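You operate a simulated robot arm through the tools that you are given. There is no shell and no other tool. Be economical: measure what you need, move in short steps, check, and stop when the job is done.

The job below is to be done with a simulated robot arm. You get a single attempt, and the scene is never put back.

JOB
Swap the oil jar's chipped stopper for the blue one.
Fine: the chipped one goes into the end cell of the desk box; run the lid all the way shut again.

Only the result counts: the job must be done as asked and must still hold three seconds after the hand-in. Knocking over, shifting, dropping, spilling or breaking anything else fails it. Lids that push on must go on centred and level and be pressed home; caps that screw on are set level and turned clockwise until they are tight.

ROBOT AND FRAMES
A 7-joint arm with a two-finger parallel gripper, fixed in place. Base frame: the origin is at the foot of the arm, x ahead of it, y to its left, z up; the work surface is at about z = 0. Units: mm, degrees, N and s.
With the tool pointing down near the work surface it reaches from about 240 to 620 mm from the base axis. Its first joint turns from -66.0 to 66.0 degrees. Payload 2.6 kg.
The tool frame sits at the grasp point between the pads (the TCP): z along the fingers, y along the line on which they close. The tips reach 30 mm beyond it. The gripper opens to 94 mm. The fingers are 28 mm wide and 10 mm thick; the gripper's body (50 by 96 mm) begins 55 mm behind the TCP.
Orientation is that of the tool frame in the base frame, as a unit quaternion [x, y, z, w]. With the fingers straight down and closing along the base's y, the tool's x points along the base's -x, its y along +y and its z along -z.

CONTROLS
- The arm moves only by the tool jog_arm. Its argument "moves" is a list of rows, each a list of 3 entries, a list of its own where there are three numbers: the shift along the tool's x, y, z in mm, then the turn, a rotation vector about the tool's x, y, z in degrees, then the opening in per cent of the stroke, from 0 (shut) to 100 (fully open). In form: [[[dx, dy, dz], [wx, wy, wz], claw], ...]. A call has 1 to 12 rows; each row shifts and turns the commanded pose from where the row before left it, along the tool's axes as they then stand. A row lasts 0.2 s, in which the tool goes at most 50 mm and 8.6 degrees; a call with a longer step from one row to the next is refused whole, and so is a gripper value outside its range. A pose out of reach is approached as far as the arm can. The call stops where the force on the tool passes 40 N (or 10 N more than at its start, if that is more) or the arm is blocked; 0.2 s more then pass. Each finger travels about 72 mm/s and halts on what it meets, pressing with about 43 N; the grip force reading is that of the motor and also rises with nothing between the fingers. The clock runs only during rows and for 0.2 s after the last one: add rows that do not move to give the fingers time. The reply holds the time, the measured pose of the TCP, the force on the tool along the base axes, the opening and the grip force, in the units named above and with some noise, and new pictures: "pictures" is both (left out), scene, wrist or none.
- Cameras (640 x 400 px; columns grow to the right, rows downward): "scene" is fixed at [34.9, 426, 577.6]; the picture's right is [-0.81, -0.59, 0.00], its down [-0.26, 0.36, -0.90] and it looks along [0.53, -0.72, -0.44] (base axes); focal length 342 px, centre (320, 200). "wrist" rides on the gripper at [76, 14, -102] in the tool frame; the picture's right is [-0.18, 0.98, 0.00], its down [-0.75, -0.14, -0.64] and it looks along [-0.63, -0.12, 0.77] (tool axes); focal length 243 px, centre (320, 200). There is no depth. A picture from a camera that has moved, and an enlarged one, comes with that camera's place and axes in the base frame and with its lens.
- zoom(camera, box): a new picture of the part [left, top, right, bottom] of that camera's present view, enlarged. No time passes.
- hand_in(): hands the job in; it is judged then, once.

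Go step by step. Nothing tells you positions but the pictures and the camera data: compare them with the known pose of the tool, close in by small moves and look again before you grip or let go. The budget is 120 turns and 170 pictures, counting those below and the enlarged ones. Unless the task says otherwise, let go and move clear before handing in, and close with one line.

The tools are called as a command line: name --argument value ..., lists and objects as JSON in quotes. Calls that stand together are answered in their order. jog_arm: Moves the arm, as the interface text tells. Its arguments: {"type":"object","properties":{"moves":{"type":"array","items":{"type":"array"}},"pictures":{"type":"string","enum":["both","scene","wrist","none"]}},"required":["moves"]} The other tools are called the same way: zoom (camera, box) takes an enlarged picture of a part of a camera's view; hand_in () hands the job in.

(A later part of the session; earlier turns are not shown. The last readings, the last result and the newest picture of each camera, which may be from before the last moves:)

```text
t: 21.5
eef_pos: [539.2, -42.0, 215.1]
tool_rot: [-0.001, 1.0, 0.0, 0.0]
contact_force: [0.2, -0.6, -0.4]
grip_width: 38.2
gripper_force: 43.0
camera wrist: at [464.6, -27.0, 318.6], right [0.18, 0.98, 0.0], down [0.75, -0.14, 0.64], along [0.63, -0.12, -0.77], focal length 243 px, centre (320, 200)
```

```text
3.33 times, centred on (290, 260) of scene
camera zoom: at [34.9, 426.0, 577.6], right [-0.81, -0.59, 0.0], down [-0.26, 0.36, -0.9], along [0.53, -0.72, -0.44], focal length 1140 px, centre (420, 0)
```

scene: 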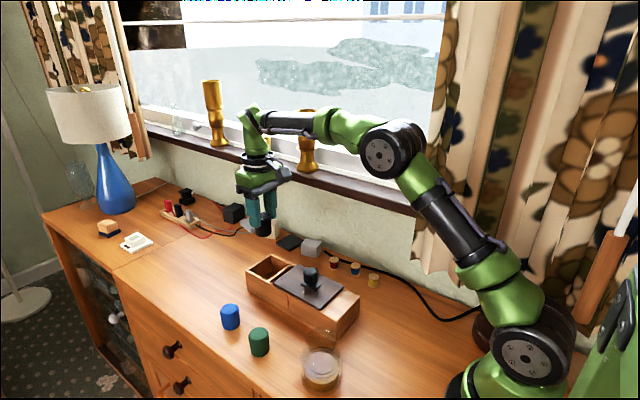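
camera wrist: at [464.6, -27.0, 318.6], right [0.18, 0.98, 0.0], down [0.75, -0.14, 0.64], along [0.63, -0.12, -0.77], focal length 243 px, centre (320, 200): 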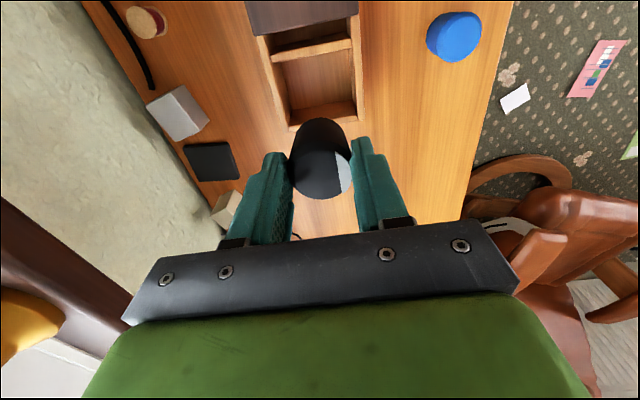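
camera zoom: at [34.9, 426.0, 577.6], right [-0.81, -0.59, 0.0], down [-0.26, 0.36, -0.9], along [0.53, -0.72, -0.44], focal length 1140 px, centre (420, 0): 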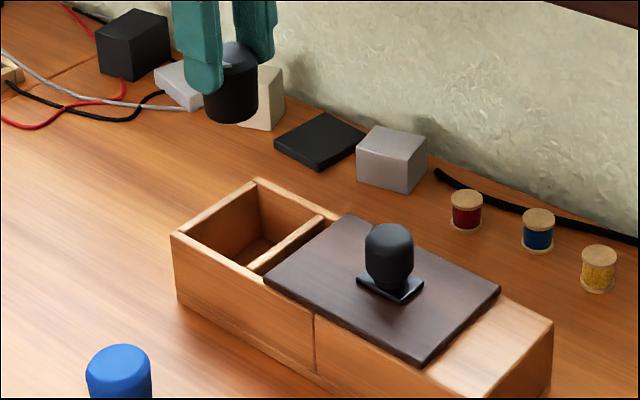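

The cell centre refines to about (537,-44). I'll align and descend into it part-way, then check.

jog_arm --moves '[[[2, -2, 20], [0, 0, 0], 30], [[0, 0, 35], [0, 0, 0], 30], [[0, 0, 30], [0, 0, 0], 30], [[0, 0, 20], [0, 0, 0], 30], [[0, 0, 15], [0, 0, 0], 30], [[0, 0, 10], [0, 0, 0], 30], [[0, 0, 5], [0, 0, 0], 30], [[0, 0, 0], [0, 0, 0], 30]]'

zoom --camera "wrist" --box '[220, 50, 420, 250]'

zoom --camera "scene" --box '[220, 200, 360, 320]'

```text
t: 23.3
eef_pos: [536.8, -43.6, 79.4]
tool_rot: [0.0, 1.0, 0.0, 0.0]
contact_force: [0.8, 0.2, -0.1]
grip_width: 38.4
gripper_force: 43.0
camera wrist: at [462.1, -28.8, 183.2], right [0.18, 0.98, 0.0], down [0.75, -0.14, 0.64], along [0.63, -0.12, -0.77], focal length 243 px, centre (320, 200)
```

scene: 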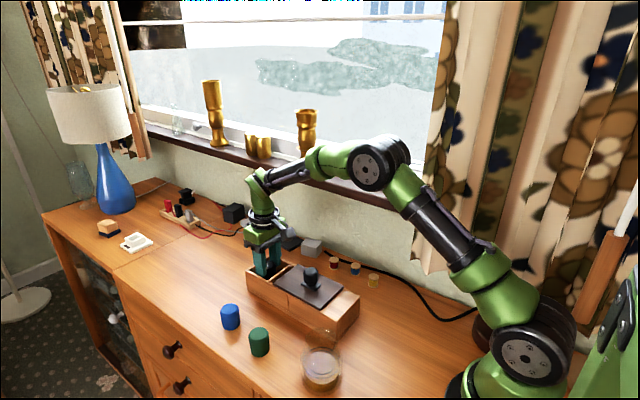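
wrist: 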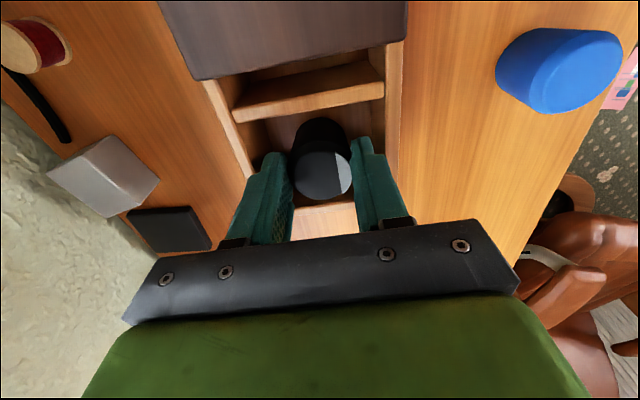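

```text
2.00 times, centred on (320, 150) of wrist
camera zoom: at [462.1, -28.8, 183.2], right [0.18, 0.98, 0.0], down [0.75, -0.14, 0.64], along [0.63, -0.12, -0.77], focal length 485 px, centre (320, 300)
```

zoom: 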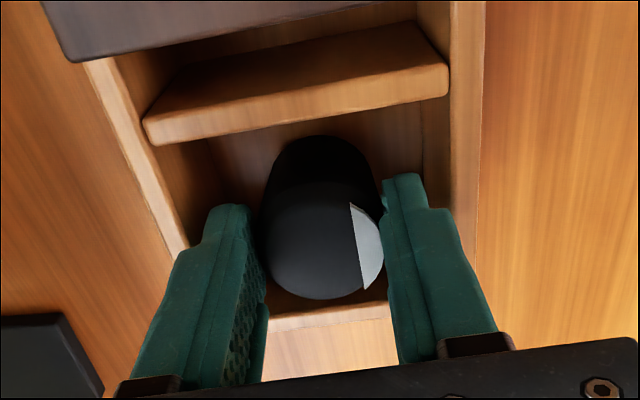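

```text
3.33 times, centred on (290, 260) of scene
camera zoom: at [34.9, 426.0, 577.6], right [-0.81, -0.59, 0.0], down [-0.26, 0.36, -0.9], along [0.53, -0.72, -0.44], focal length 1140 px, centre (420, 0)
```

zoom: 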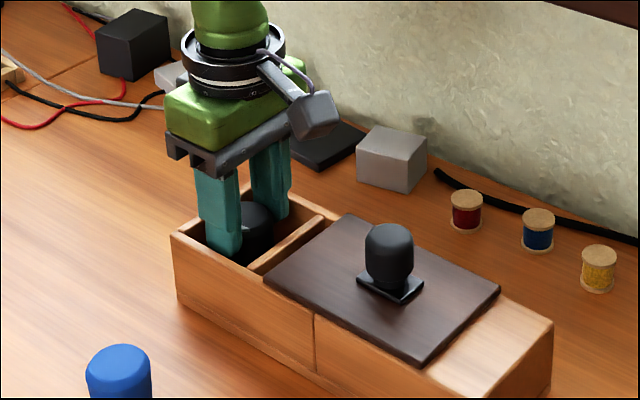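

It is well inside the cell. I'll lower in small steps until it touches the floor.

jog_arm --moves '[[[0, 0, 5], [0, 0, 0], 30], [[0, 0, 4], [0, 0, 0], 30], [[0, 0, 3], [0, 0, 0], 30], [[0, 0, 0], [0, 0, 0], 30]]' --pictures "none"

```text
t: 24.3
eef_pos: [536.4, -44.8, 68.4]
tool_rot: [0.002, 1.0, 0.0, 0.001]
contact_force: [-4.6, -0.2, 12.1]
grip_width: 38.1
gripper_force: 42.7
```

It has touched the floor (12 N). I'll open a few millimetres and lift away.

jog_arm --moves '[[[0, 0, -0.5], [0, 0, 0], 44], [[0, 0, 0], [0, 0, 0], 48], [[0, 0, 0], [0, 0, 0], 48], [[0, 0, -10], [0, 0, 0], 48], [[0, 0, -25], [0, 0, 0], 48], [[0, 0, -35], [0, 0, 0], 48], [[0, 0, -40], [0, 0, 0], 60], [[0, 0, 0], [0, 0, 0], 60]]'

zoom --camera "scene" --box '[220, 230, 380, 330]'

zoom --camera "wrist" --box '[220, 0, 420, 200]'

```text
t: 26.1
eef_pos: [537.3, -46.0, 179.0]
tool_rot: [0.0, 1.0, -0.001, 0.0]
contact_force: [0.5, -0.4, -0.4]
grip_width: 56.6
gripper_force: 0.1
camera wrist: at [462.8, -30.6, 282.1], right [0.18, 0.98, 0.0], down [0.75, -0.14, 0.64], along [0.63, -0.12, -0.77], focal length 243 px, centre (320, 200)
```

scene: 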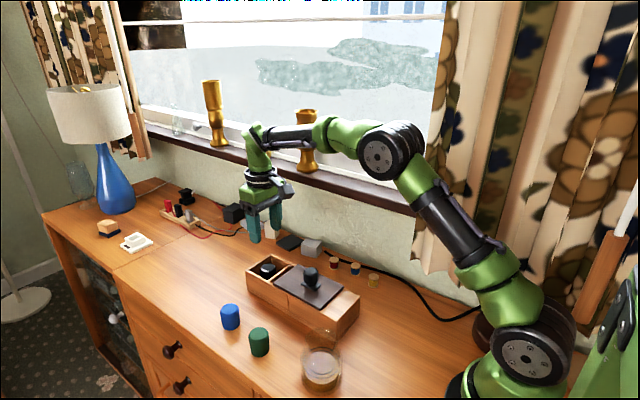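
wrist: 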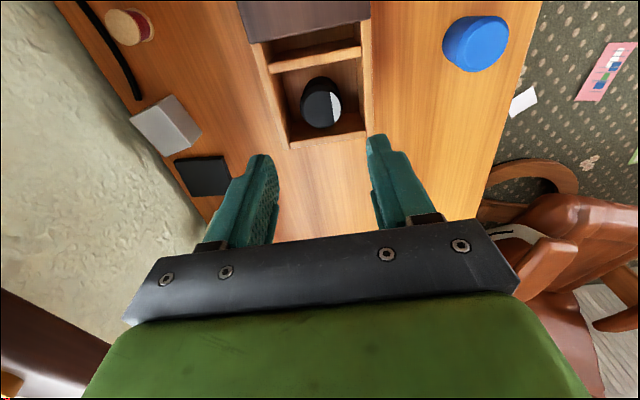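

```text
4.00 times, centred on (300, 280) of scene
camera zoom: at [34.9, 426.0, 577.6], right [-0.81, -0.59, 0.0], down [-0.26, 0.36, -0.9], along [0.53, -0.72, -0.44], focal length 1368 px, centre (400, -120)
```

zoom: 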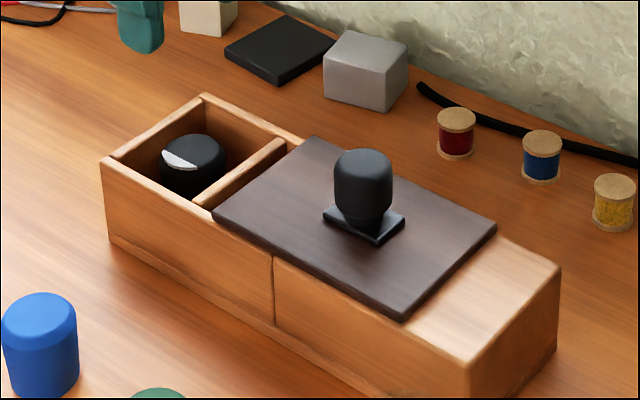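

```text
2.00 times, centred on (320, 100) of wrist
camera zoom: at [462.8, -30.6, 282.1], right [0.18, 0.98, 0.0], down [0.75, -0.14, 0.64], along [0.63, -0.12, -0.77], focal length 485 px, centre (320, 400)
```

zoom: 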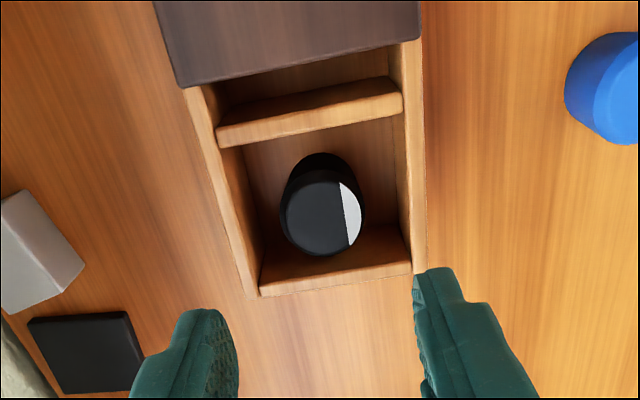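

The chipped stopper stands upright in the end cell, below the rim. Next I'll return above the knob to close the lid.

jog_arm --moves '[[[35, 1, 0], [0, 0, 0], 100], [[45, 1, 0], [0, 0, 0], 100], [[45, 1, 0], [0, 0, 0], 100], [[8, 0, 0], [0, 0, 0], 80], [[0, 0, 0], [0, 0, 0], 80]]' --pictures "wrist"

zoom --camera "wrist" --box '[220, 20, 420, 220]'

```text
t: 27.3
eef_pos: [401.9, -41.0, 179.0]
tool_rot: [-0.001, 1.0, -0.001, -0.001]
contact_force: [-0.4, 0.2, 0.2]
grip_width: 75.1
gripper_force: 0.1
camera wrist: at [327.2, -26.9, 282.8], right [0.18, 0.98, 0.0], down [0.75, -0.14, 0.64], along [0.63, -0.12, -0.77], focal length 243 px, centre (320, 200)
```

wrist: 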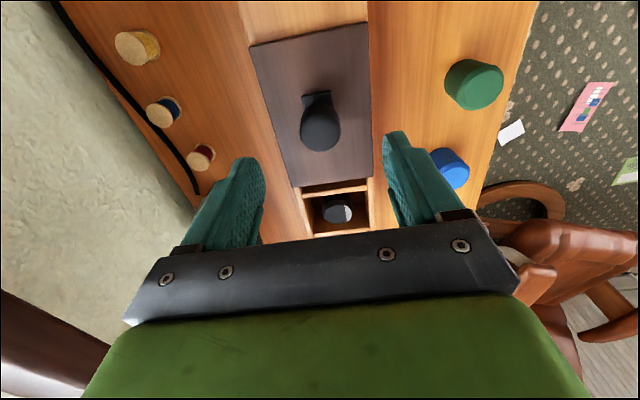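

```text
2.00 times, centred on (320, 120) of wrist
camera zoom: at [327.2, -26.9, 282.8], right [0.18, 0.98, 0.0], down [0.75, -0.14, 0.64], along [0.63, -0.12, -0.77], focal length 485 px, centre (320, 360)
```

zoom: 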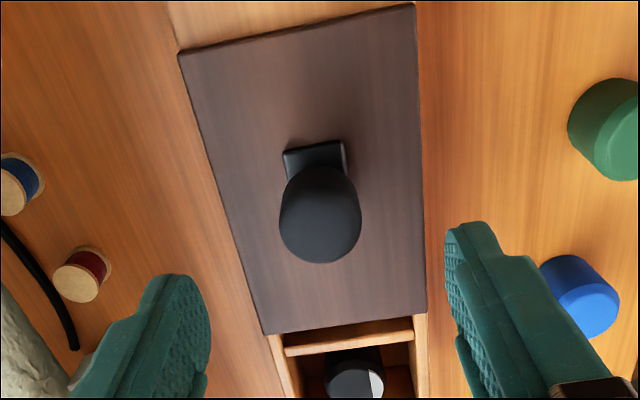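

The knob is at about (405,-41). I'll lower and grip it.

jog_arm --moves '[[[-3, 0, 30], [0, 0, 0], 80], [[0, 0, 30], [0, 0, 0], 80], [[0, 0, 13], [0, 0, 0], 80], [[0, 0, 0], [0, 0, 0], 50], [[0, 0, 0], [0, 0, 0], 30], [[0, 0, 0], [0, 0, 0], 25], [[0, 0, 0], [0, 0, 0], 25]]' --pictures "none"

```text
t: 28.9
eef_pos: [407.3, -43.7, 104.2]
tool_rot: [0.0, 1.0, -0.001, -0.001]
contact_force: [-0.7, 4.4, -0.4]
grip_width: 32.1
gripper_force: 42.7
```

Gripped. I'll slide the lid away from the base toward closed, checking before the last part.

jog_arm --moves '[[[-8, 0, 0], [0, 0, 0], 25], [[-14, 0.5, 0], [0, 0, 0], 25], [[-14, 0.5, 0], [0, 0, 0], 25], [[-14, 0, 0], [0, 0, 0], 25], [[-14, 0, 0], [0, 0, 0], 25], [[-14, 0, 0], [0, 0, 0], 25], [[0, 0, 0], [0, 0, 0], 25]]'

zoom --camera "scene" --box '[220, 230, 380, 330]'

```text
t: 30.5
eef_pos: [483.9, -41.2, 105.6]
tool_rot: [0.0, 1.0, -0.001, -0.001]
contact_force: [-0.3, 0.9, -0.5]
grip_width: 31.9
gripper_force: 43.1
camera wrist: at [409.5, -25.3, 208.6], right [0.18, 0.98, 0.0], down [0.75, -0.14, 0.64], along [0.63, -0.12, -0.77], focal length 243 px, centre (320, 200)
```

scene: 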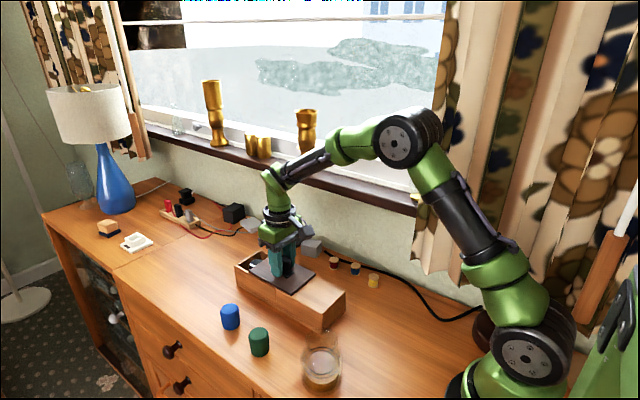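
wrist: 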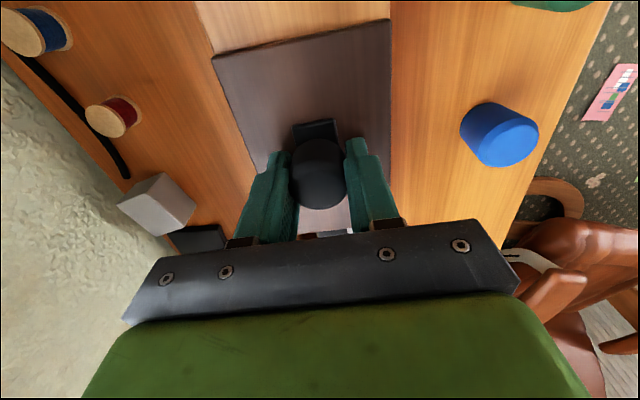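

```text
4.00 times, centred on (300, 280) of scene
camera zoom: at [34.9, 426.0, 577.6], right [-0.81, -0.59, 0.0], down [-0.26, 0.36, -0.9], along [0.53, -0.72, -0.44], focal length 1368 px, centre (400, -120)
```

zoom: 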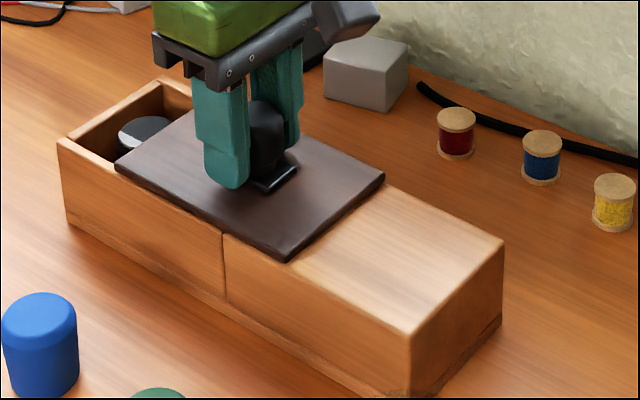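

The box itself moved with the lid (about 12 mm past its original place) and the lid isn't shut yet, so something is dragging. I'll look closely before going further.

zoom --camera "scene" --box '[230, 245, 290, 285]'

zoom --camera "scene" --box '[250, 260, 350, 330]'

```text
10.00 times, centred on (260, 265) of scene
camera zoom: at [34.9, 426.0, 577.6], right [-0.81, -0.59, 0.0], down [-0.26, 0.36, -0.9], along [0.53, -0.72, -0.44], focal length 3419 px, centre (920, -450)
```

zoom: 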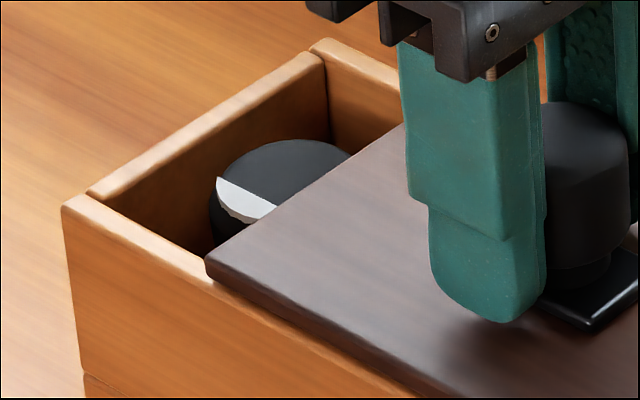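

```text
5.71 times, centred on (300, 295) of scene
camera zoom: at [34.9, 426.0, 577.6], right [-0.81, -0.59, 0.0], down [-0.26, 0.36, -0.9], along [0.53, -0.72, -0.44], focal length 1954 px, centre (434, -343)
```

zoom: 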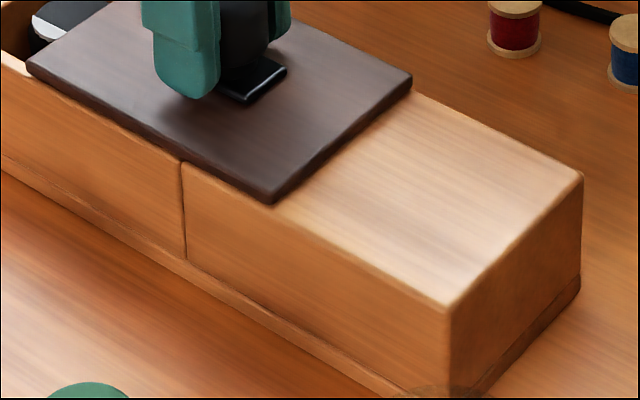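

The lid passes over the stopper with clearance, so I'll try a slow slide and watch the force and whether the box moves.

jog_arm --moves '[[[-1, 0, 0], [0, 0, 0], 25], [[-1, 0, 0], [0, 0, 0], 25], [[-1, 0, 0], [0, 0, 0], 25], [[-1, 0, 0], [0, 0, 0], 25], [[-1, 0, 0], [0, 0, 0], 25], [[-1, 0, 0], [0, 0, 0], 25], [[-1, 0, 0], [0, 0, 0], 25], [[-1, 0, 0], [0, 0, 0], 25]]' --pictures "none"

zoom --camera "scene" --box '[230, 245, 290, 285]'

```text
t: 32.3
eef_pos: [492.3, -40.8, 105.2]
tool_rot: [0.0, 1.0, -0.001, 0.0]
contact_force: [-0.3, -0.5, 0.3]
grip_width: 31.7
gripper_force: 43.1
```

```text
10.00 times, centred on (260, 265) of scene
camera zoom: at [34.9, 426.0, 577.6], right [-0.81, -0.59, 0.0], down [-0.26, 0.36, -0.9], along [0.53, -0.72, -0.44], focal length 3419 px, centre (920, -450)
```

zoom: 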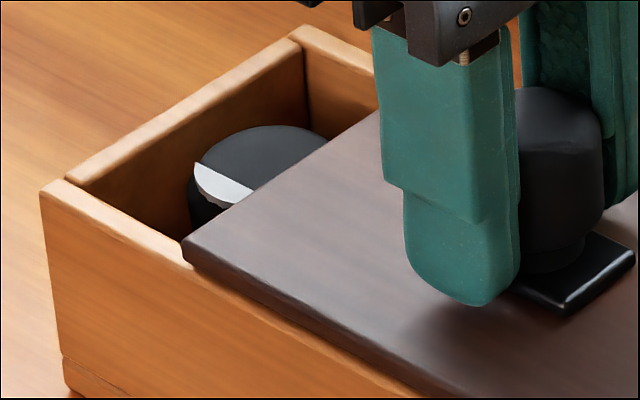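

Lid and box moved together with almost no force, so the lid is gripping the box. I'll release the knob briefly to relieve any stress, regrip slightly higher, and try again.

jog_arm --moves '[[[0, 0, 0], [0, 0, 0], 45], [[0, 0, 0], [0, 0, 0], 50], [[0, 0, -2], [0, 0, 0], 50], [[0, 0, 0], [0, 0, 0], 50]]' --pictures "wrist"

zoom --camera "scene" --box '[220, 230, 380, 330]'

zoom --camera "wrist" --box '[180, 0, 440, 240]'

```text
t: 33.3
eef_pos: [492.3, -40.3, 107.8]
tool_rot: [0.0, 1.0, -0.001, 0.0]
contact_force: [1.3, 0.4, -1.4]
grip_width: 46.9
gripper_force: 0.1
camera wrist: at [418.1, -25.9, 210.9], right [0.18, 0.98, 0.0], down [0.75, -0.14, 0.64], along [0.63, -0.12, -0.77], focal length 243 px, centre (320, 200)
```

wrist: 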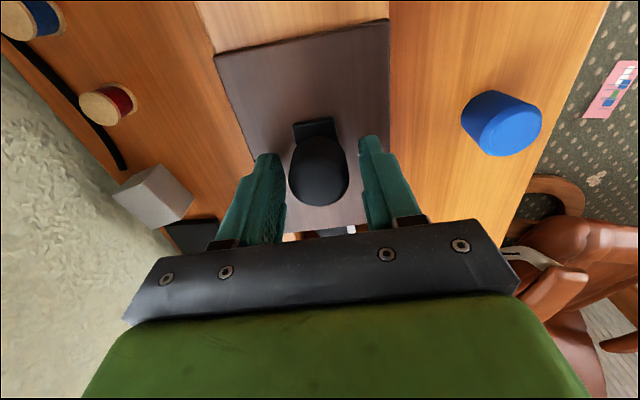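

```text
4.00 times, centred on (300, 280) of scene
camera zoom: at [34.9, 426.0, 577.6], right [-0.81, -0.59, 0.0], down [-0.26, 0.36, -0.9], along [0.53, -0.72, -0.44], focal length 1368 px, centre (400, -120)
```

zoom: 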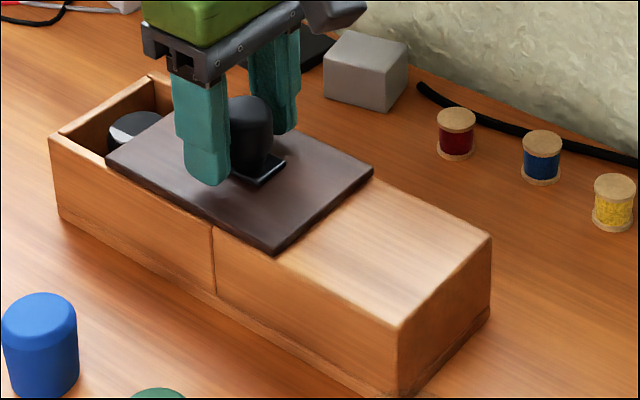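

```text
1.67 times, centred on (310, 120) of wrist
camera zoom: at [418.1, -25.9, 210.9], right [0.18, 0.98, 0.0], down [0.75, -0.14, 0.64], along [0.63, -0.12, -0.77], focal length 404 px, centre (337, 333)
```

zoom: 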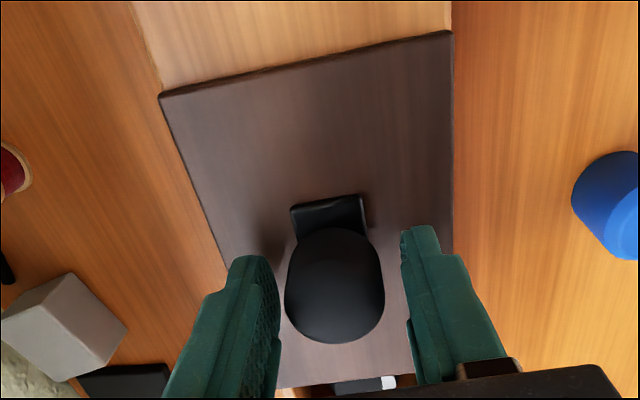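

I'll regrip and test a small move back toward the base (the box needs to come back about 20 mm anyway), to see whether the lid or the whole box moves.

jog_arm --moves '[[[0, 0, 0], [0, 0, 0], 35], [[0, 0, 0], [0, 0, 0], 25], [[0, 0, 0], [0, 0, 0], 25], [[2, 0, 0], [0, 0, 0], 25], [[3, 0, 0], [0, 0, 0], 25], [[3, 0, 0], [0, 0, 0], 25], [[2, 0, 0], [0, 0, 0], 25], [[0, 0, 0], [0, 0, 0], 25]]' --pictures "none"

zoom --camera "scene" --box '[220, 230, 380, 330]'

```text
t: 35.1
eef_pos: [483.2, -41.4, 107.5]
tool_rot: [0.0, 1.0, -0.002, 0.0]
contact_force: [0.1, -1.0, 0.0]
grip_width: 31.8
gripper_force: 42.7
```

```text
4.00 times, centred on (300, 280) of scene
camera zoom: at [34.9, 426.0, 577.6], right [-0.81, -0.59, 0.0], down [-0.26, 0.36, -0.9], along [0.53, -0.72, -0.44], focal length 1368 px, centre (400, -120)
```

zoom: 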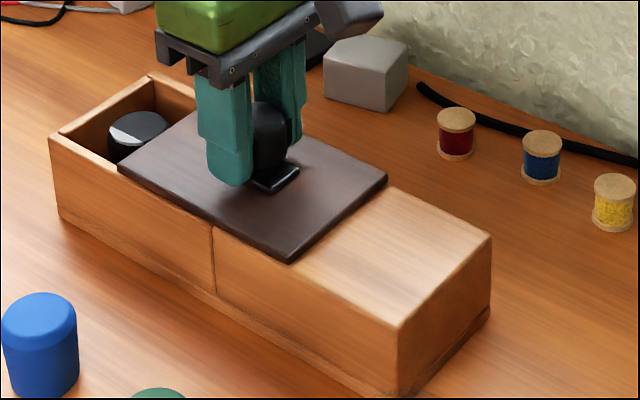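

The lid moves freely toward the base but catches going outward: its edge is meeting the upright stopper, so the stopper is too tall standing and will have to lie on its side. I'll open the lid fully now, and use the open stop to pull the box back to where it started (knob at x≈408).

jog_arm --moves '[[[10, 0, 0], [0, 0, 0], 25], [[12, 0, 0], [0, 0, 0], 25], [[12, 0, 0], [0, 0, 0], 25], [[10, 0, 0], [0, 0, 0], 25], [[6, 0, 0], [0, 0, 0], 25], [[6, 0, 0], [0, 0, 0], 25], [[6, 0, 0], [0, 0, 0], 25], [[4, 0, 0], [0, 0, 0], 25], [[3, 0, 0], [0, 0, 0], 25], [[0, 0, 0], [0, 0, 0], 25]]' --pictures "none"

zoom --camera "scene" --box '[200, 230, 392, 350]'

```text
t: 37.3
eef_pos: [413.6, -40.5, 107.0]
tool_rot: [0.0, 1.0, 0.0, 0.0]
contact_force: [3.2, 0.7, -1.0]
grip_width: 32.1
gripper_force: 43.1
```

```text
3.33 times, centred on (296, 290) of scene
camera zoom: at [34.9, 426.0, 577.6], right [-0.81, -0.59, 0.0], down [-0.26, 0.36, -0.9], along [0.53, -0.72, -0.44], focal length 1140 px, centre (400, -100)
```

zoom: 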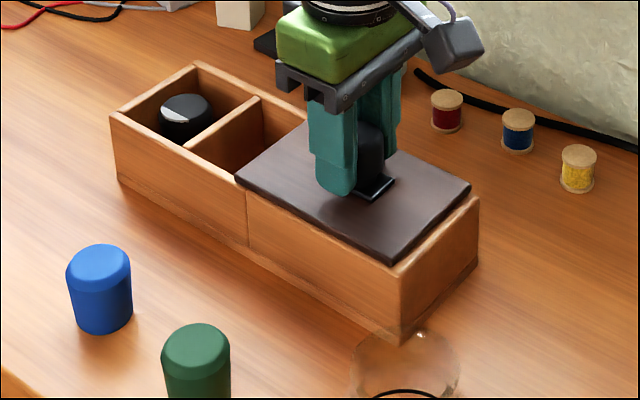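

The lid opened further this time without moving the box, so pressing height also matters. I'll test closing again at this slightly higher grip, stopping just before the stopper.

jog_arm --moves '[[[-8, 0, 0], [0, 0, 0], 25], [[-12, 0, 0], [0, 0, 0], 25], [[-12, 0, 0], [0, 0, 0], 25], [[-12, 0, 0], [0, 0, 0], 25], [[-12, 0, 0], [0, 0, 0], 25], [[-8, 0, 0], [0, 0, 0], 25], [[-4, 0, 0], [0, 0, 0], 25], [[-3, 0, 0], [0, 0, 0], 25], [[0, 0, 0], [0, 0, 0], 25]]' --pictures "none"

zoom --camera "scene" --box '[220, 230, 380, 330]'

```text
t: 39.3
eef_pos: [483.8, -41.8, 107.7]
tool_rot: [0.0, 1.0, -0.001, 0.0]
contact_force: [1.2, -3.1, 2.3]
grip_width: 32.0
gripper_force: 43.5
```

```text
4.00 times, centred on (300, 280) of scene
camera zoom: at [34.8, 426.0, 577.6], right [-0.81, -0.59, 0.0], down [-0.26, 0.36, -0.9], along [0.53, -0.72, -0.44], focal length 1368 px, centre (400, -120)
```

zoom: 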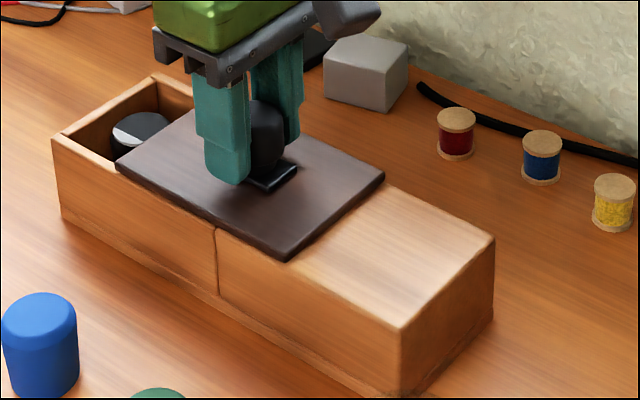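

The lid is close to the earlier catching point and the box hasn't followed. I'll take 8 mm more, slowly, and look.

jog_arm --moves '[[[-2, 0, 0], [0, 0, 0], 25], [[-2, 0, 0], [0, 0, 0], 25], [[-2, 0, 0], [0, 0, 0], 25], [[-2, 0, 0], [0, 0, 0], 25], [[-2, 0, 0], [0, 0, 0], 25], [[0, 0, 0], [0, 0, 0], 25]]' --pictures "none"

zoom --camera "scene" --box '[220, 230, 380, 330]'

zoom --camera "scene" --box '[230, 245, 290, 285]'

```text
t: 40.7
eef_pos: [494.2, -42.0, 107.0]
tool_rot: [0.001, 1.0, 0.001, 0.0]
contact_force: [-1.4, -2.9, 8.3]
grip_width: 31.7
gripper_force: 43.0
```

```text
4.00 times, centred on (300, 280) of scene
camera zoom: at [34.8, 426.0, 577.6], right [-0.81, -0.59, 0.0], down [-0.26, 0.36, -0.9], along [0.53, -0.72, -0.44], focal length 1368 px, centre (400, -120)
```

zoom: 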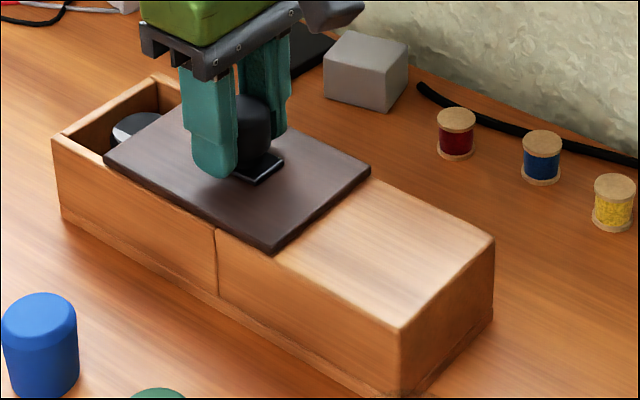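

```text
10.00 times, centred on (260, 265) of scene
camera zoom: at [34.8, 426.0, 577.6], right [-0.81, -0.59, 0.0], down [-0.26, 0.36, -0.9], along [0.53, -0.72, -0.44], focal length 3419 px, centre (920, -450)
```

zoom: 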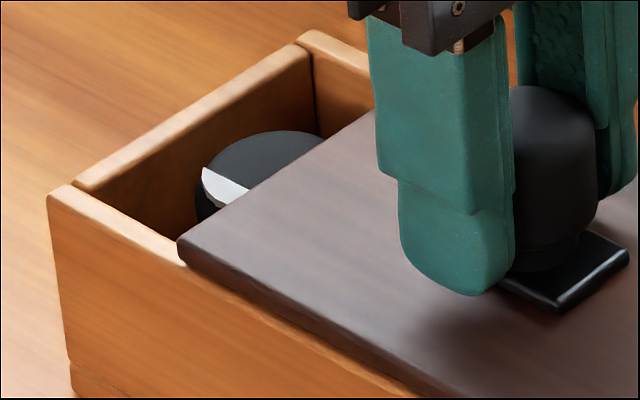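

The box stayed still, but a vertical force of 8 N is building. A few more millimetres will tell whether the lid is riding on the stopper.

jog_arm --moves '[[[-2, 0, 0], [0, 0, 0], 25], [[-2, 0, 0], [0, 0, 0], 25], [[-2, 0, 0], [0, 0, 0], 25], [[0, 0, 0], [0, 0, 0], 25]]' --pictures "none"

zoom --camera "scene" --box '[220, 230, 380, 330]'

zoom --camera "scene" --box '[230, 245, 290, 285]'

```text
t: 41.7
eef_pos: [500.2, -41.4, 107.9]
tool_rot: [-0.001, 1.0, -0.001, -0.001]
contact_force: [-0.4, -3.0, -0.2]
grip_width: 32.2
gripper_force: 42.7
```

```text
4.00 times, centred on (300, 280) of scene
camera zoom: at [34.9, 426.0, 577.6], right [-0.81, -0.59, 0.0], down [-0.26, 0.36, -0.9], along [0.53, -0.72, -0.44], focal length 1368 px, centre (400, -120)
```

zoom: 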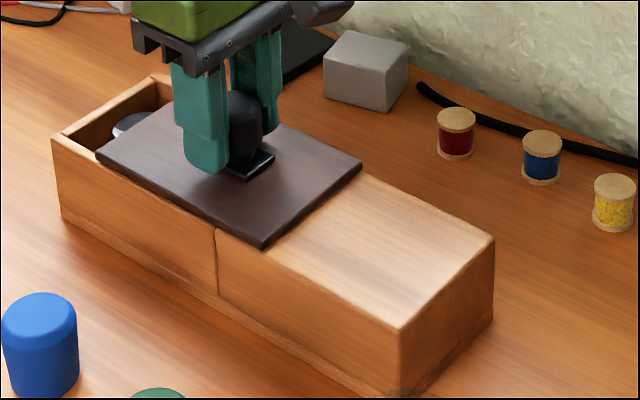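

```text
10.00 times, centred on (260, 265) of scene
camera zoom: at [34.9, 426.0, 577.6], right [-0.81, -0.59, 0.0], down [-0.26, 0.36, -0.9], along [0.53, -0.72, -0.44], focal length 3419 px, centre (920, -450)
```

zoom: 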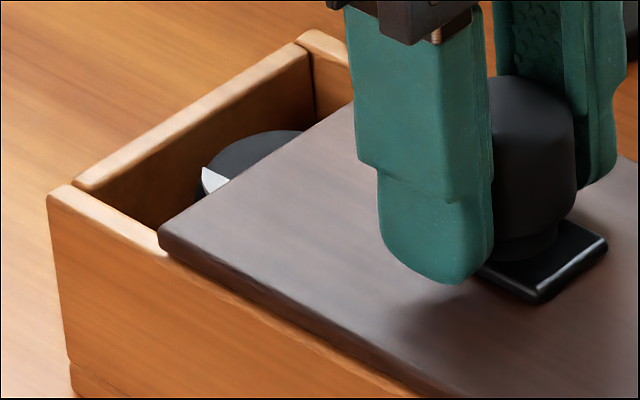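

The lid clears the stopper; it was downward pressure that dragged the box. I'll use that: press the knob down lightly, drag lid and box back about 26 mm together, then raise and slide shut.

jog_arm --moves '[[[0, 0, 2], [0, 0, 0], 25], [[0, 0, 2], [0, 0, 0], 25], [[2, 0, 0], [0, 0, 0], 25], [[3, 0, 0], [0, 0, 0], 25], [[3, 0, 0], [0, 0, 0], 25], [[0, 0, 0], [0, 0, 0], 25]]' --pictures "none"

zoom --camera "scene" --box '[220, 230, 380, 330]'

```text
t: 43.1
eef_pos: [494.7, -40.7, 107.2]
tool_rot: [0.0, 1.0, -0.001, 0.004]
contact_force: [0.4, -4.6, 32.8]
grip_width: 31.5
gripper_force: 42.8
```

```text
4.00 times, centred on (300, 280) of scene
camera zoom: at [34.7, 426.0, 577.6], right [-0.81, -0.59, 0.0], down [-0.26, 0.36, -0.9], along [0.53, -0.72, -0.44], focal length 1368 px, centre (400, -120)
```

zoom: 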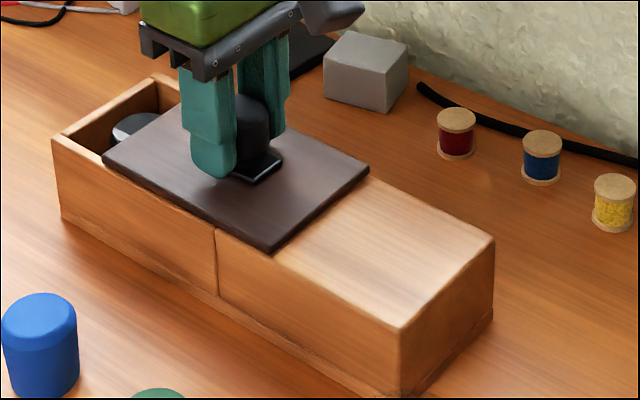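

Pressing made the lid slide alone over a still box, so the opposite — a slight upward pull — is probably what drags the box. I'll relieve the pressure and see what a small lift does to the force.

jog_arm --moves '[[[0, 0, -1], [0, 0, 0], 25], [[0, 0, -1], [0, 0, 0], 25], [[0, 0, -0.5], [0, 0, 0], 25], [[0, 0, 0], [0, 0, 0], 25]]' --pictures "none"

```text
t: 44.1
eef_pos: [493.1, -41.4, 107.6]
tool_rot: [-0.001, 1.0, -0.001, 0.002]
contact_force: [1.0, -3.4, 20.3]
grip_width: 32.0
gripper_force: 42.9
```

jog_arm --moves '[[[0, 0, -1.5], [0, 0, 0], 25], [[0, 0, -1.5], [0, 0, 0], 25], [[0, 0, -1], [0, 0, 0], 25], [[0, 0, 0], [0, 0, 0], 25]]' --pictures "none"

zoom --camera "scene" --box '[220, 230, 380, 330]'

```text
t: 45.1
eef_pos: [492.2, -39.1, 107.9]
tool_rot: [-0.001, 1.0, 0.0, -0.002]
contact_force: [-0.4, -0.5, -0.1]
grip_width: 31.5
gripper_force: 43.5
```

```text
4.00 times, centred on (300, 280) of scene
camera zoom: at [34.9, 426.0, 577.6], right [-0.81, -0.59, 0.0], down [-0.26, 0.36, -0.9], along [0.53, -0.72, -0.44], focal length 1368 px, centre (400, -120)
```

zoom: 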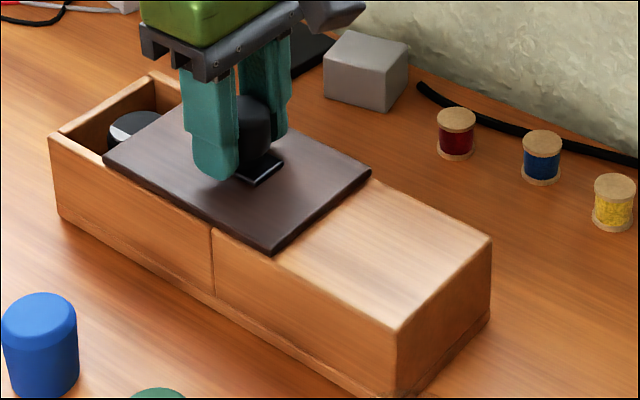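

Force is neutral now. I'll try moving back 8 mm in this state and see if the box follows.

jog_arm --moves '[[[2, 0, 0], [0, 0, 0], 25], [[3, 0, 0], [0, 0, 0], 25], [[3, 0, 0], [0, 0, 0], 25], [[0, 0, 0], [0, 0, 0], 25]]' --pictures "none"

zoom --camera "scene" --box '[220, 230, 380, 330]'

```text
t: 46.1
eef_pos: [485.1, -40.6, 109.4]
tool_rot: [0.0, 1.0, -0.001, 0.0]
contact_force: [0.1, -0.3, -11.4]
grip_width: 31.6
gripper_force: 42.5
```

```text
4.00 times, centred on (300, 280) of scene
camera zoom: at [34.9, 426.0, 577.6], right [-0.81, -0.59, 0.0], down [-0.26, 0.36, -0.9], along [0.53, -0.72, -0.44], focal length 1368 px, centre (400, -120)
```

zoom: 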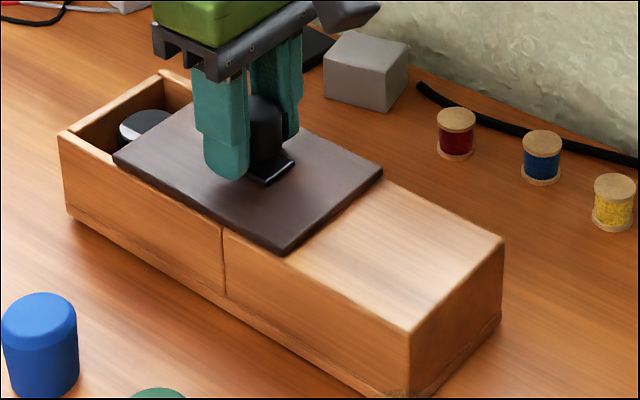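

Confirmed: with a slight upward pull the box travels with the captive lid. I'll carry it back another ~18 mm this way.

jog_arm --moves '[[[3, 0, 0], [0, 0, 0], 25], [[4, 0, 0], [0, 0, 0], 25], [[4, 0, 0], [0, 0, 0], 25], [[4, 0, 0], [0, 0, 0], 25], [[3, 0, 0], [0, 0, 0], 25], [[0, 0, 0], [0, 0, 0], 25], [[0, 0, 1.2], [0, 0, 0], 25], [[0, 0, 0], [0, 0, 0], 25]]' --pictures "none"

zoom --camera "scene" --box '[200, 230, 392, 350]'

```text
t: 47.9
eef_pos: [465.2, -41.1, 108.7]
tool_rot: [0.0, 1.0, 0.0, -0.001]
contact_force: [-0.9, -0.1, -11.6]
grip_width: 31.8
gripper_force: 43.7
```

```text
3.33 times, centred on (296, 290) of scene
camera zoom: at [34.9, 426.0, 577.6], right [-0.81, -0.59, 0.0], down [-0.26, 0.36, -0.9], along [0.53, -0.72, -0.44], focal length 1140 px, centre (400, -100)
```

zoom: 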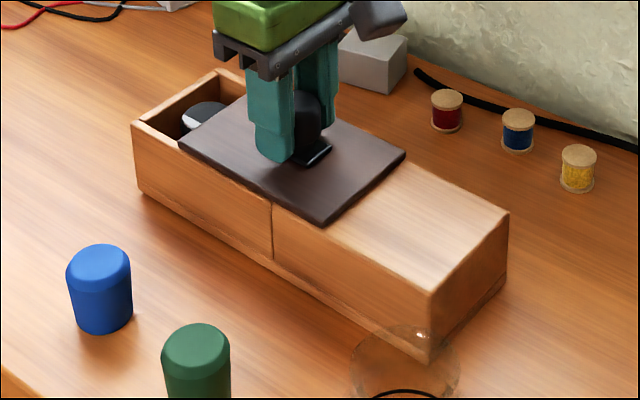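

The box is within about 6 mm of its original place. I'll finish the shift and set it down.

jog_arm --moves '[[[3, 0, 0], [0, 0, 0], 25], [[3, 0, 0], [0, 0, 0], 25], [[0, 0, 0], [0, 0, 0], 25], [[0, 0, 1], [0, 0, 0], 25], [[0, 0, 1], [0, 0, 0], 25], [[0, 0, 0], [0, 0, 0], 25]]' --pictures "none"

zoom --camera "scene" --box '[200, 230, 392, 350]'

```text
t: 49.3
eef_pos: [461.7, -40.6, 107.3]
tool_rot: [0.0, 1.0, -0.001, 0.001]
contact_force: [1.0, -1.3, -1.0]
grip_width: 31.8
gripper_force: 42.4
```

```text
3.33 times, centred on (296, 290) of scene
camera zoom: at [34.9, 426.0, 577.6], right [-0.81, -0.59, 0.0], down [-0.26, 0.36, -0.9], along [0.53, -0.72, -0.44], focal length 1140 px, centre (400, -100)
```

zoom: 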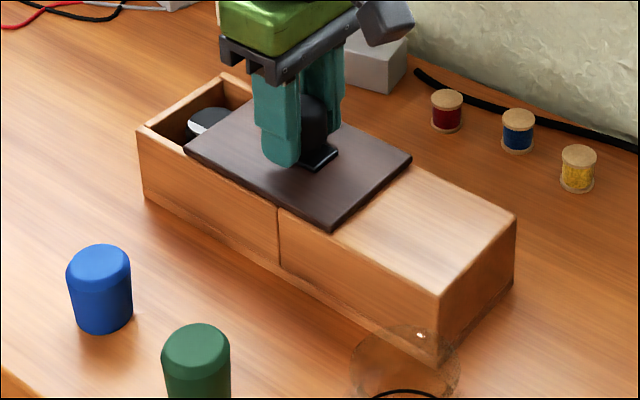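

The box matches its original position. Now with a light downward bias I'll slide the lid toward shut.

jog_arm --moves '[[[0, 0, 1.5], [0, 0, 0], 25], [[-4, 0, 0.5], [0, 0, 0], 25], [[-4, 0, 0], [0, 0, 0], 25], [[-4, 0, 0], [0, 0, 0], 25], [[-4, 0, 0], [0, 0, 0], 25], [[-4, 0, 0], [0, 0, 0], 25], [[0, 0, 0], [0, 0, 0], 25]]' --pictures "none"

zoom --camera "scene" --box '[200, 230, 392, 350]'

```text
t: 50.9
eef_pos: [480.8, -40.9, 107.0]
tool_rot: [0.0, 1.0, -0.002, 0.001]
contact_force: [1.9, -11.1, 20.0]
grip_width: 31.6
gripper_force: 42.7
```

```text
3.33 times, centred on (296, 290) of scene
camera zoom: at [34.8, 426.0, 577.6], right [-0.81, -0.59, 0.0], down [-0.26, 0.36, -0.9], along [0.53, -0.72, -0.44], focal length 1140 px, centre (400, -100)
```

zoom: 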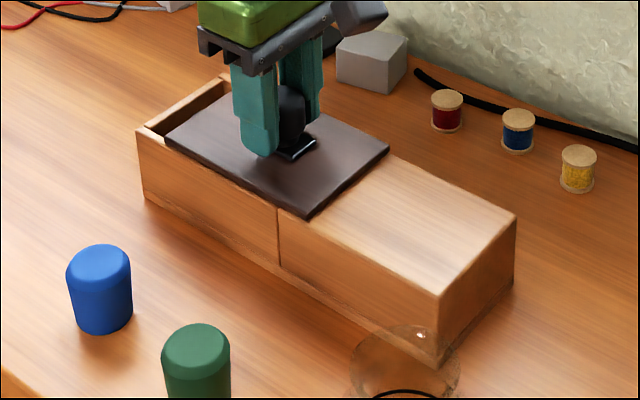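

It slides with the box still. I'll ease the side load a little and continue.

jog_arm --moves '[[[0, -1.5, -0.7], [0, 0, 0], 25], [[-4, 0, 0], [0, 0, 0], 25], [[-4, 0, 0], [0, 0, 0], 25], [[-4, 0, 0], [0, 0, 0], 25], [[-4, 0, 0], [0, 0, 0], 25], [[-4, 0, 0], [0, 0, 0], 25], [[-3, 0, 0], [0, 0, 0], 25], [[0, 0, 0], [0, 0, 0], 25]]' --pictures "none"

zoom --camera "scene" --box '[200, 230, 392, 350]'

```text
t: 52.7
eef_pos: [504.2, -41.2, 106.3]
tool_rot: [0.0, 1.0, 0.0, 0.0]
contact_force: [-0.5, 1.0, 16.8]
grip_width: 31.4
gripper_force: 43.3
```

```text
3.33 times, centred on (296, 290) of scene
camera zoom: at [34.8, 426.0, 577.6], right [-0.81, -0.59, 0.0], down [-0.26, 0.36, -0.9], along [0.53, -0.72, -0.44], focal length 1140 px, centre (400, -100)
```

zoom: 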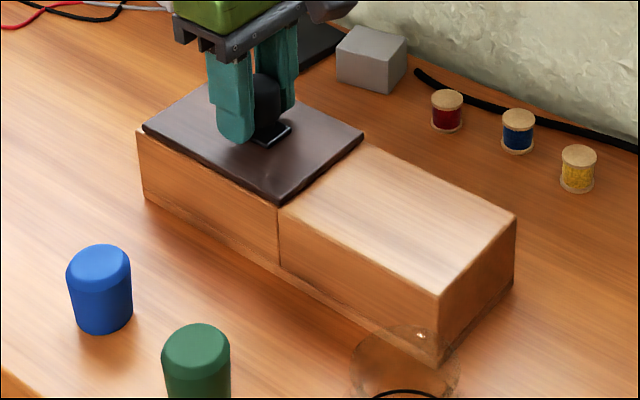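

About 7–8 mm remain. I'll go slowly in 1 mm steps.

jog_arm --moves '[[[-1.5, 0, 0], [0, 0, 0], 25], [[-1.5, 0, 0], [0, 0, 0], 25], [[-1.5, 0, 0], [0, 0, 0], 25], [[-1.5, 0, 0], [0, 0, 0], 25], [[-1, 0, 0], [0, 0, 0], 25], [[0, 0, 0], [0, 0, 0], 25]]' --pictures "none"

zoom --camera "scene" --box '[200, 230, 392, 350]'

```text
t: 54.1
eef_pos: [511.4, -41.9, 106.2]
tool_rot: [0.0, 1.0, 0.001, 0.001]
contact_force: [-3.4, 10.1, 25.7]
grip_width: 31.6
gripper_force: 43.1
```

```text
3.33 times, centred on (296, 290) of scene
camera zoom: at [34.7, 426.0, 577.6], right [-0.81, -0.59, 0.0], down [-0.26, 0.36, -0.9], along [0.53, -0.72, -0.44], focal length 1140 px, centre (400, -100)
```

zoom: 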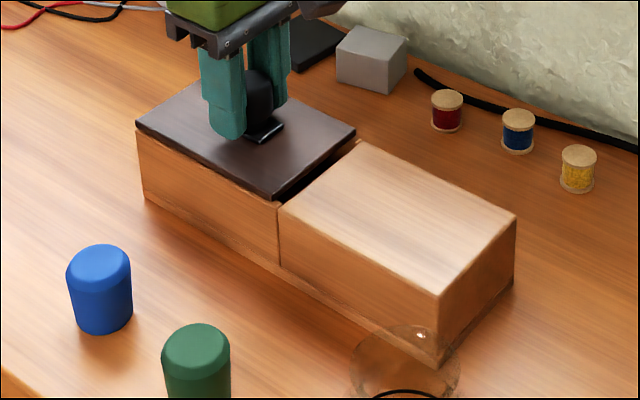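

Nearly identical to the original. I'll ease side load and push up to 3 mm more, looking for the end stop.

jog_arm --moves '[[[0, 1, -1], [0, 0, 0], 25], [[-1, 0, 0], [0, 0, 0], 25], [[-1, 0, 0], [0, 0, 0], 25], [[-1, 0, 0], [0, 0, 0], 25], [[0, 0, 0], [0, 0, 0], 25]]' --pictures "none"

zoom --camera "scene" --box '[200, 230, 392, 350]'

```text
t: 55.3
eef_pos: [513.3, -42.1, 106.6]
tool_rot: [0.002, 1.0, -0.001, -0.001]
contact_force: [-14.6, 0.6, 20.4]
grip_width: 31.6
gripper_force: 43.2
```

```text
3.33 times, centred on (296, 290) of scene
camera zoom: at [34.7, 426.0, 577.6], right [-0.81, -0.59, 0.0], down [-0.26, 0.36, -0.9], along [0.53, -0.72, -0.44], focal length 1140 px, centre (400, -100)
```

zoom: 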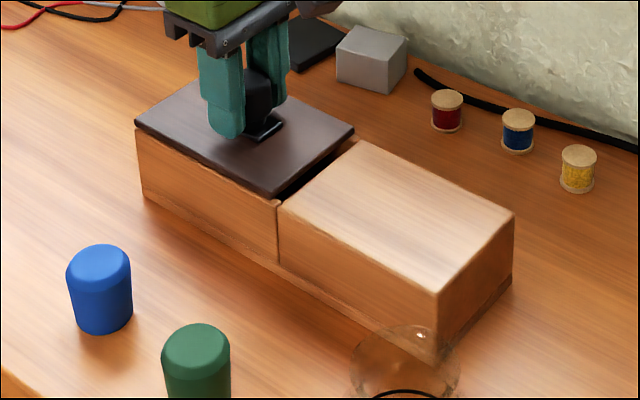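

The x force of -15 N shows the lid is against its end stop, and the box is in place. I'll unload the pressure, open and rise.

jog_arm --moves '[[[0, 0, -1.5], [0, 0, 0], 25], [[0, 0, -1.5], [0, 0, 0], 25], [[0, 0, 0], [0, 0, 0], 40], [[0, 0, 0], [0, 0, 0], 60], [[0, 0, 0], [0, 0, 0], 60], [[0, 0, -20], [0, 0, 0], 60], [[0, 0, -40], [0, 0, 0], 60], [[0, 0, -40], [0, 0, 0], 60], [[0, 0, 0], [0, 0, 0], 60]]' --pictures "wrist"

zoom --camera "scene" --box '[200, 230, 392, 350]'

```text
t: 57.3
eef_pos: [513.9, -38.6, 210.5]
tool_rot: [0.0, 1.0, -0.001, 0.0]
contact_force: [-0.1, 0.3, 0.2]
grip_width: 56.4
gripper_force: 0.0
camera wrist: at [440.0, -24.1, 313.7], right [0.18, 0.98, 0.0], down [0.75, -0.14, 0.64], along [0.63, -0.12, -0.77], focal length 243 px, centre (320, 200)
```

wrist: 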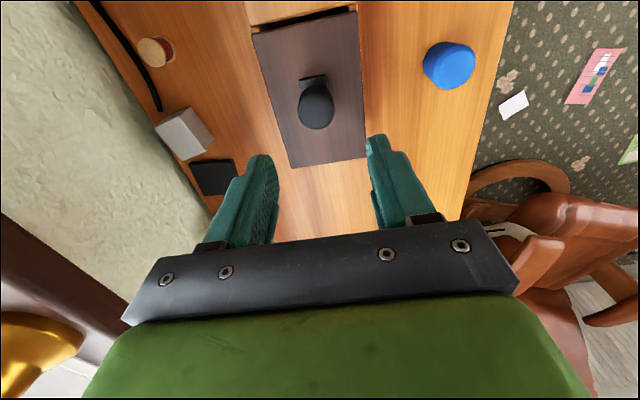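

```text
3.33 times, centred on (296, 290) of scene
camera zoom: at [34.9, 426.0, 577.6], right [-0.81, -0.59, 0.0], down [-0.26, 0.36, -0.9], along [0.53, -0.72, -0.44], focal length 1140 px, centre (400, -100)
```

zoom: 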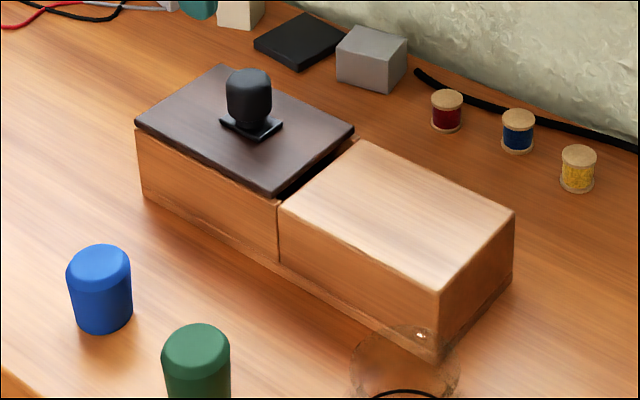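

The lid and box look just as at the start. Now I'll move above the blue stopper, near (516,92).

jog_arm --moves '[[[0, 30, 0], [0, 0, 0], 80], [[0, 40, 0], [0, 0, 0], 80], [[0, 40, 10], [0, 0, 0], 80], [[0, 20, 30], [0, 0, 0], 80], [[0, 0, 30], [0, 0, 0], 80], [[0, 0, 0], [0, 0, 0], 80]]' --pictures "wrist"

zoom --camera "wrist" --box '[240, 40, 400, 200]'

```text
t: 58.7
eef_pos: [512.5, 86.4, 138.4]
tool_rot: [0.0, 1.0, 0.0, 0.001]
contact_force: [-0.4, 0.0, 0.1]
grip_width: 75.2
gripper_force: 0.0
camera wrist: at [437.4, 102.8, 242.0], right [0.18, 0.98, 0.0], down [0.75, -0.14, 0.64], along [0.63, -0.12, -0.77], focal length 243 px, centre (320, 200)
```

wrist: 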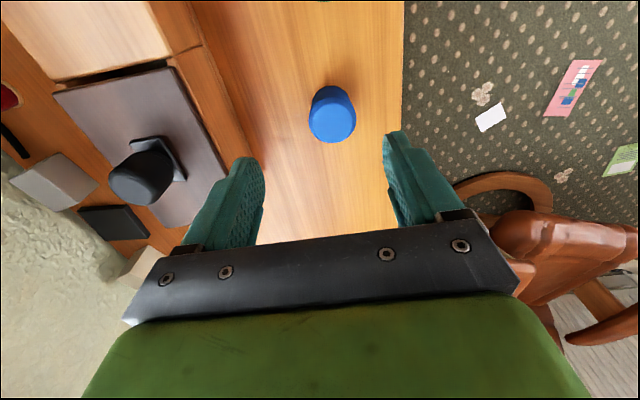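

```text
2.50 times, centred on (320, 120) of wrist
camera zoom: at [437.4, 102.8, 242.0], right [0.18, 0.98, 0.0], down [0.75, -0.14, 0.64], along [0.63, -0.12, -0.77], focal length 606 px, centre (320, 400)
```

zoom: 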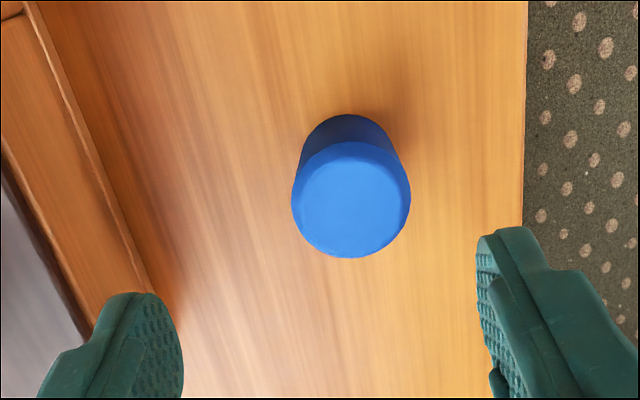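

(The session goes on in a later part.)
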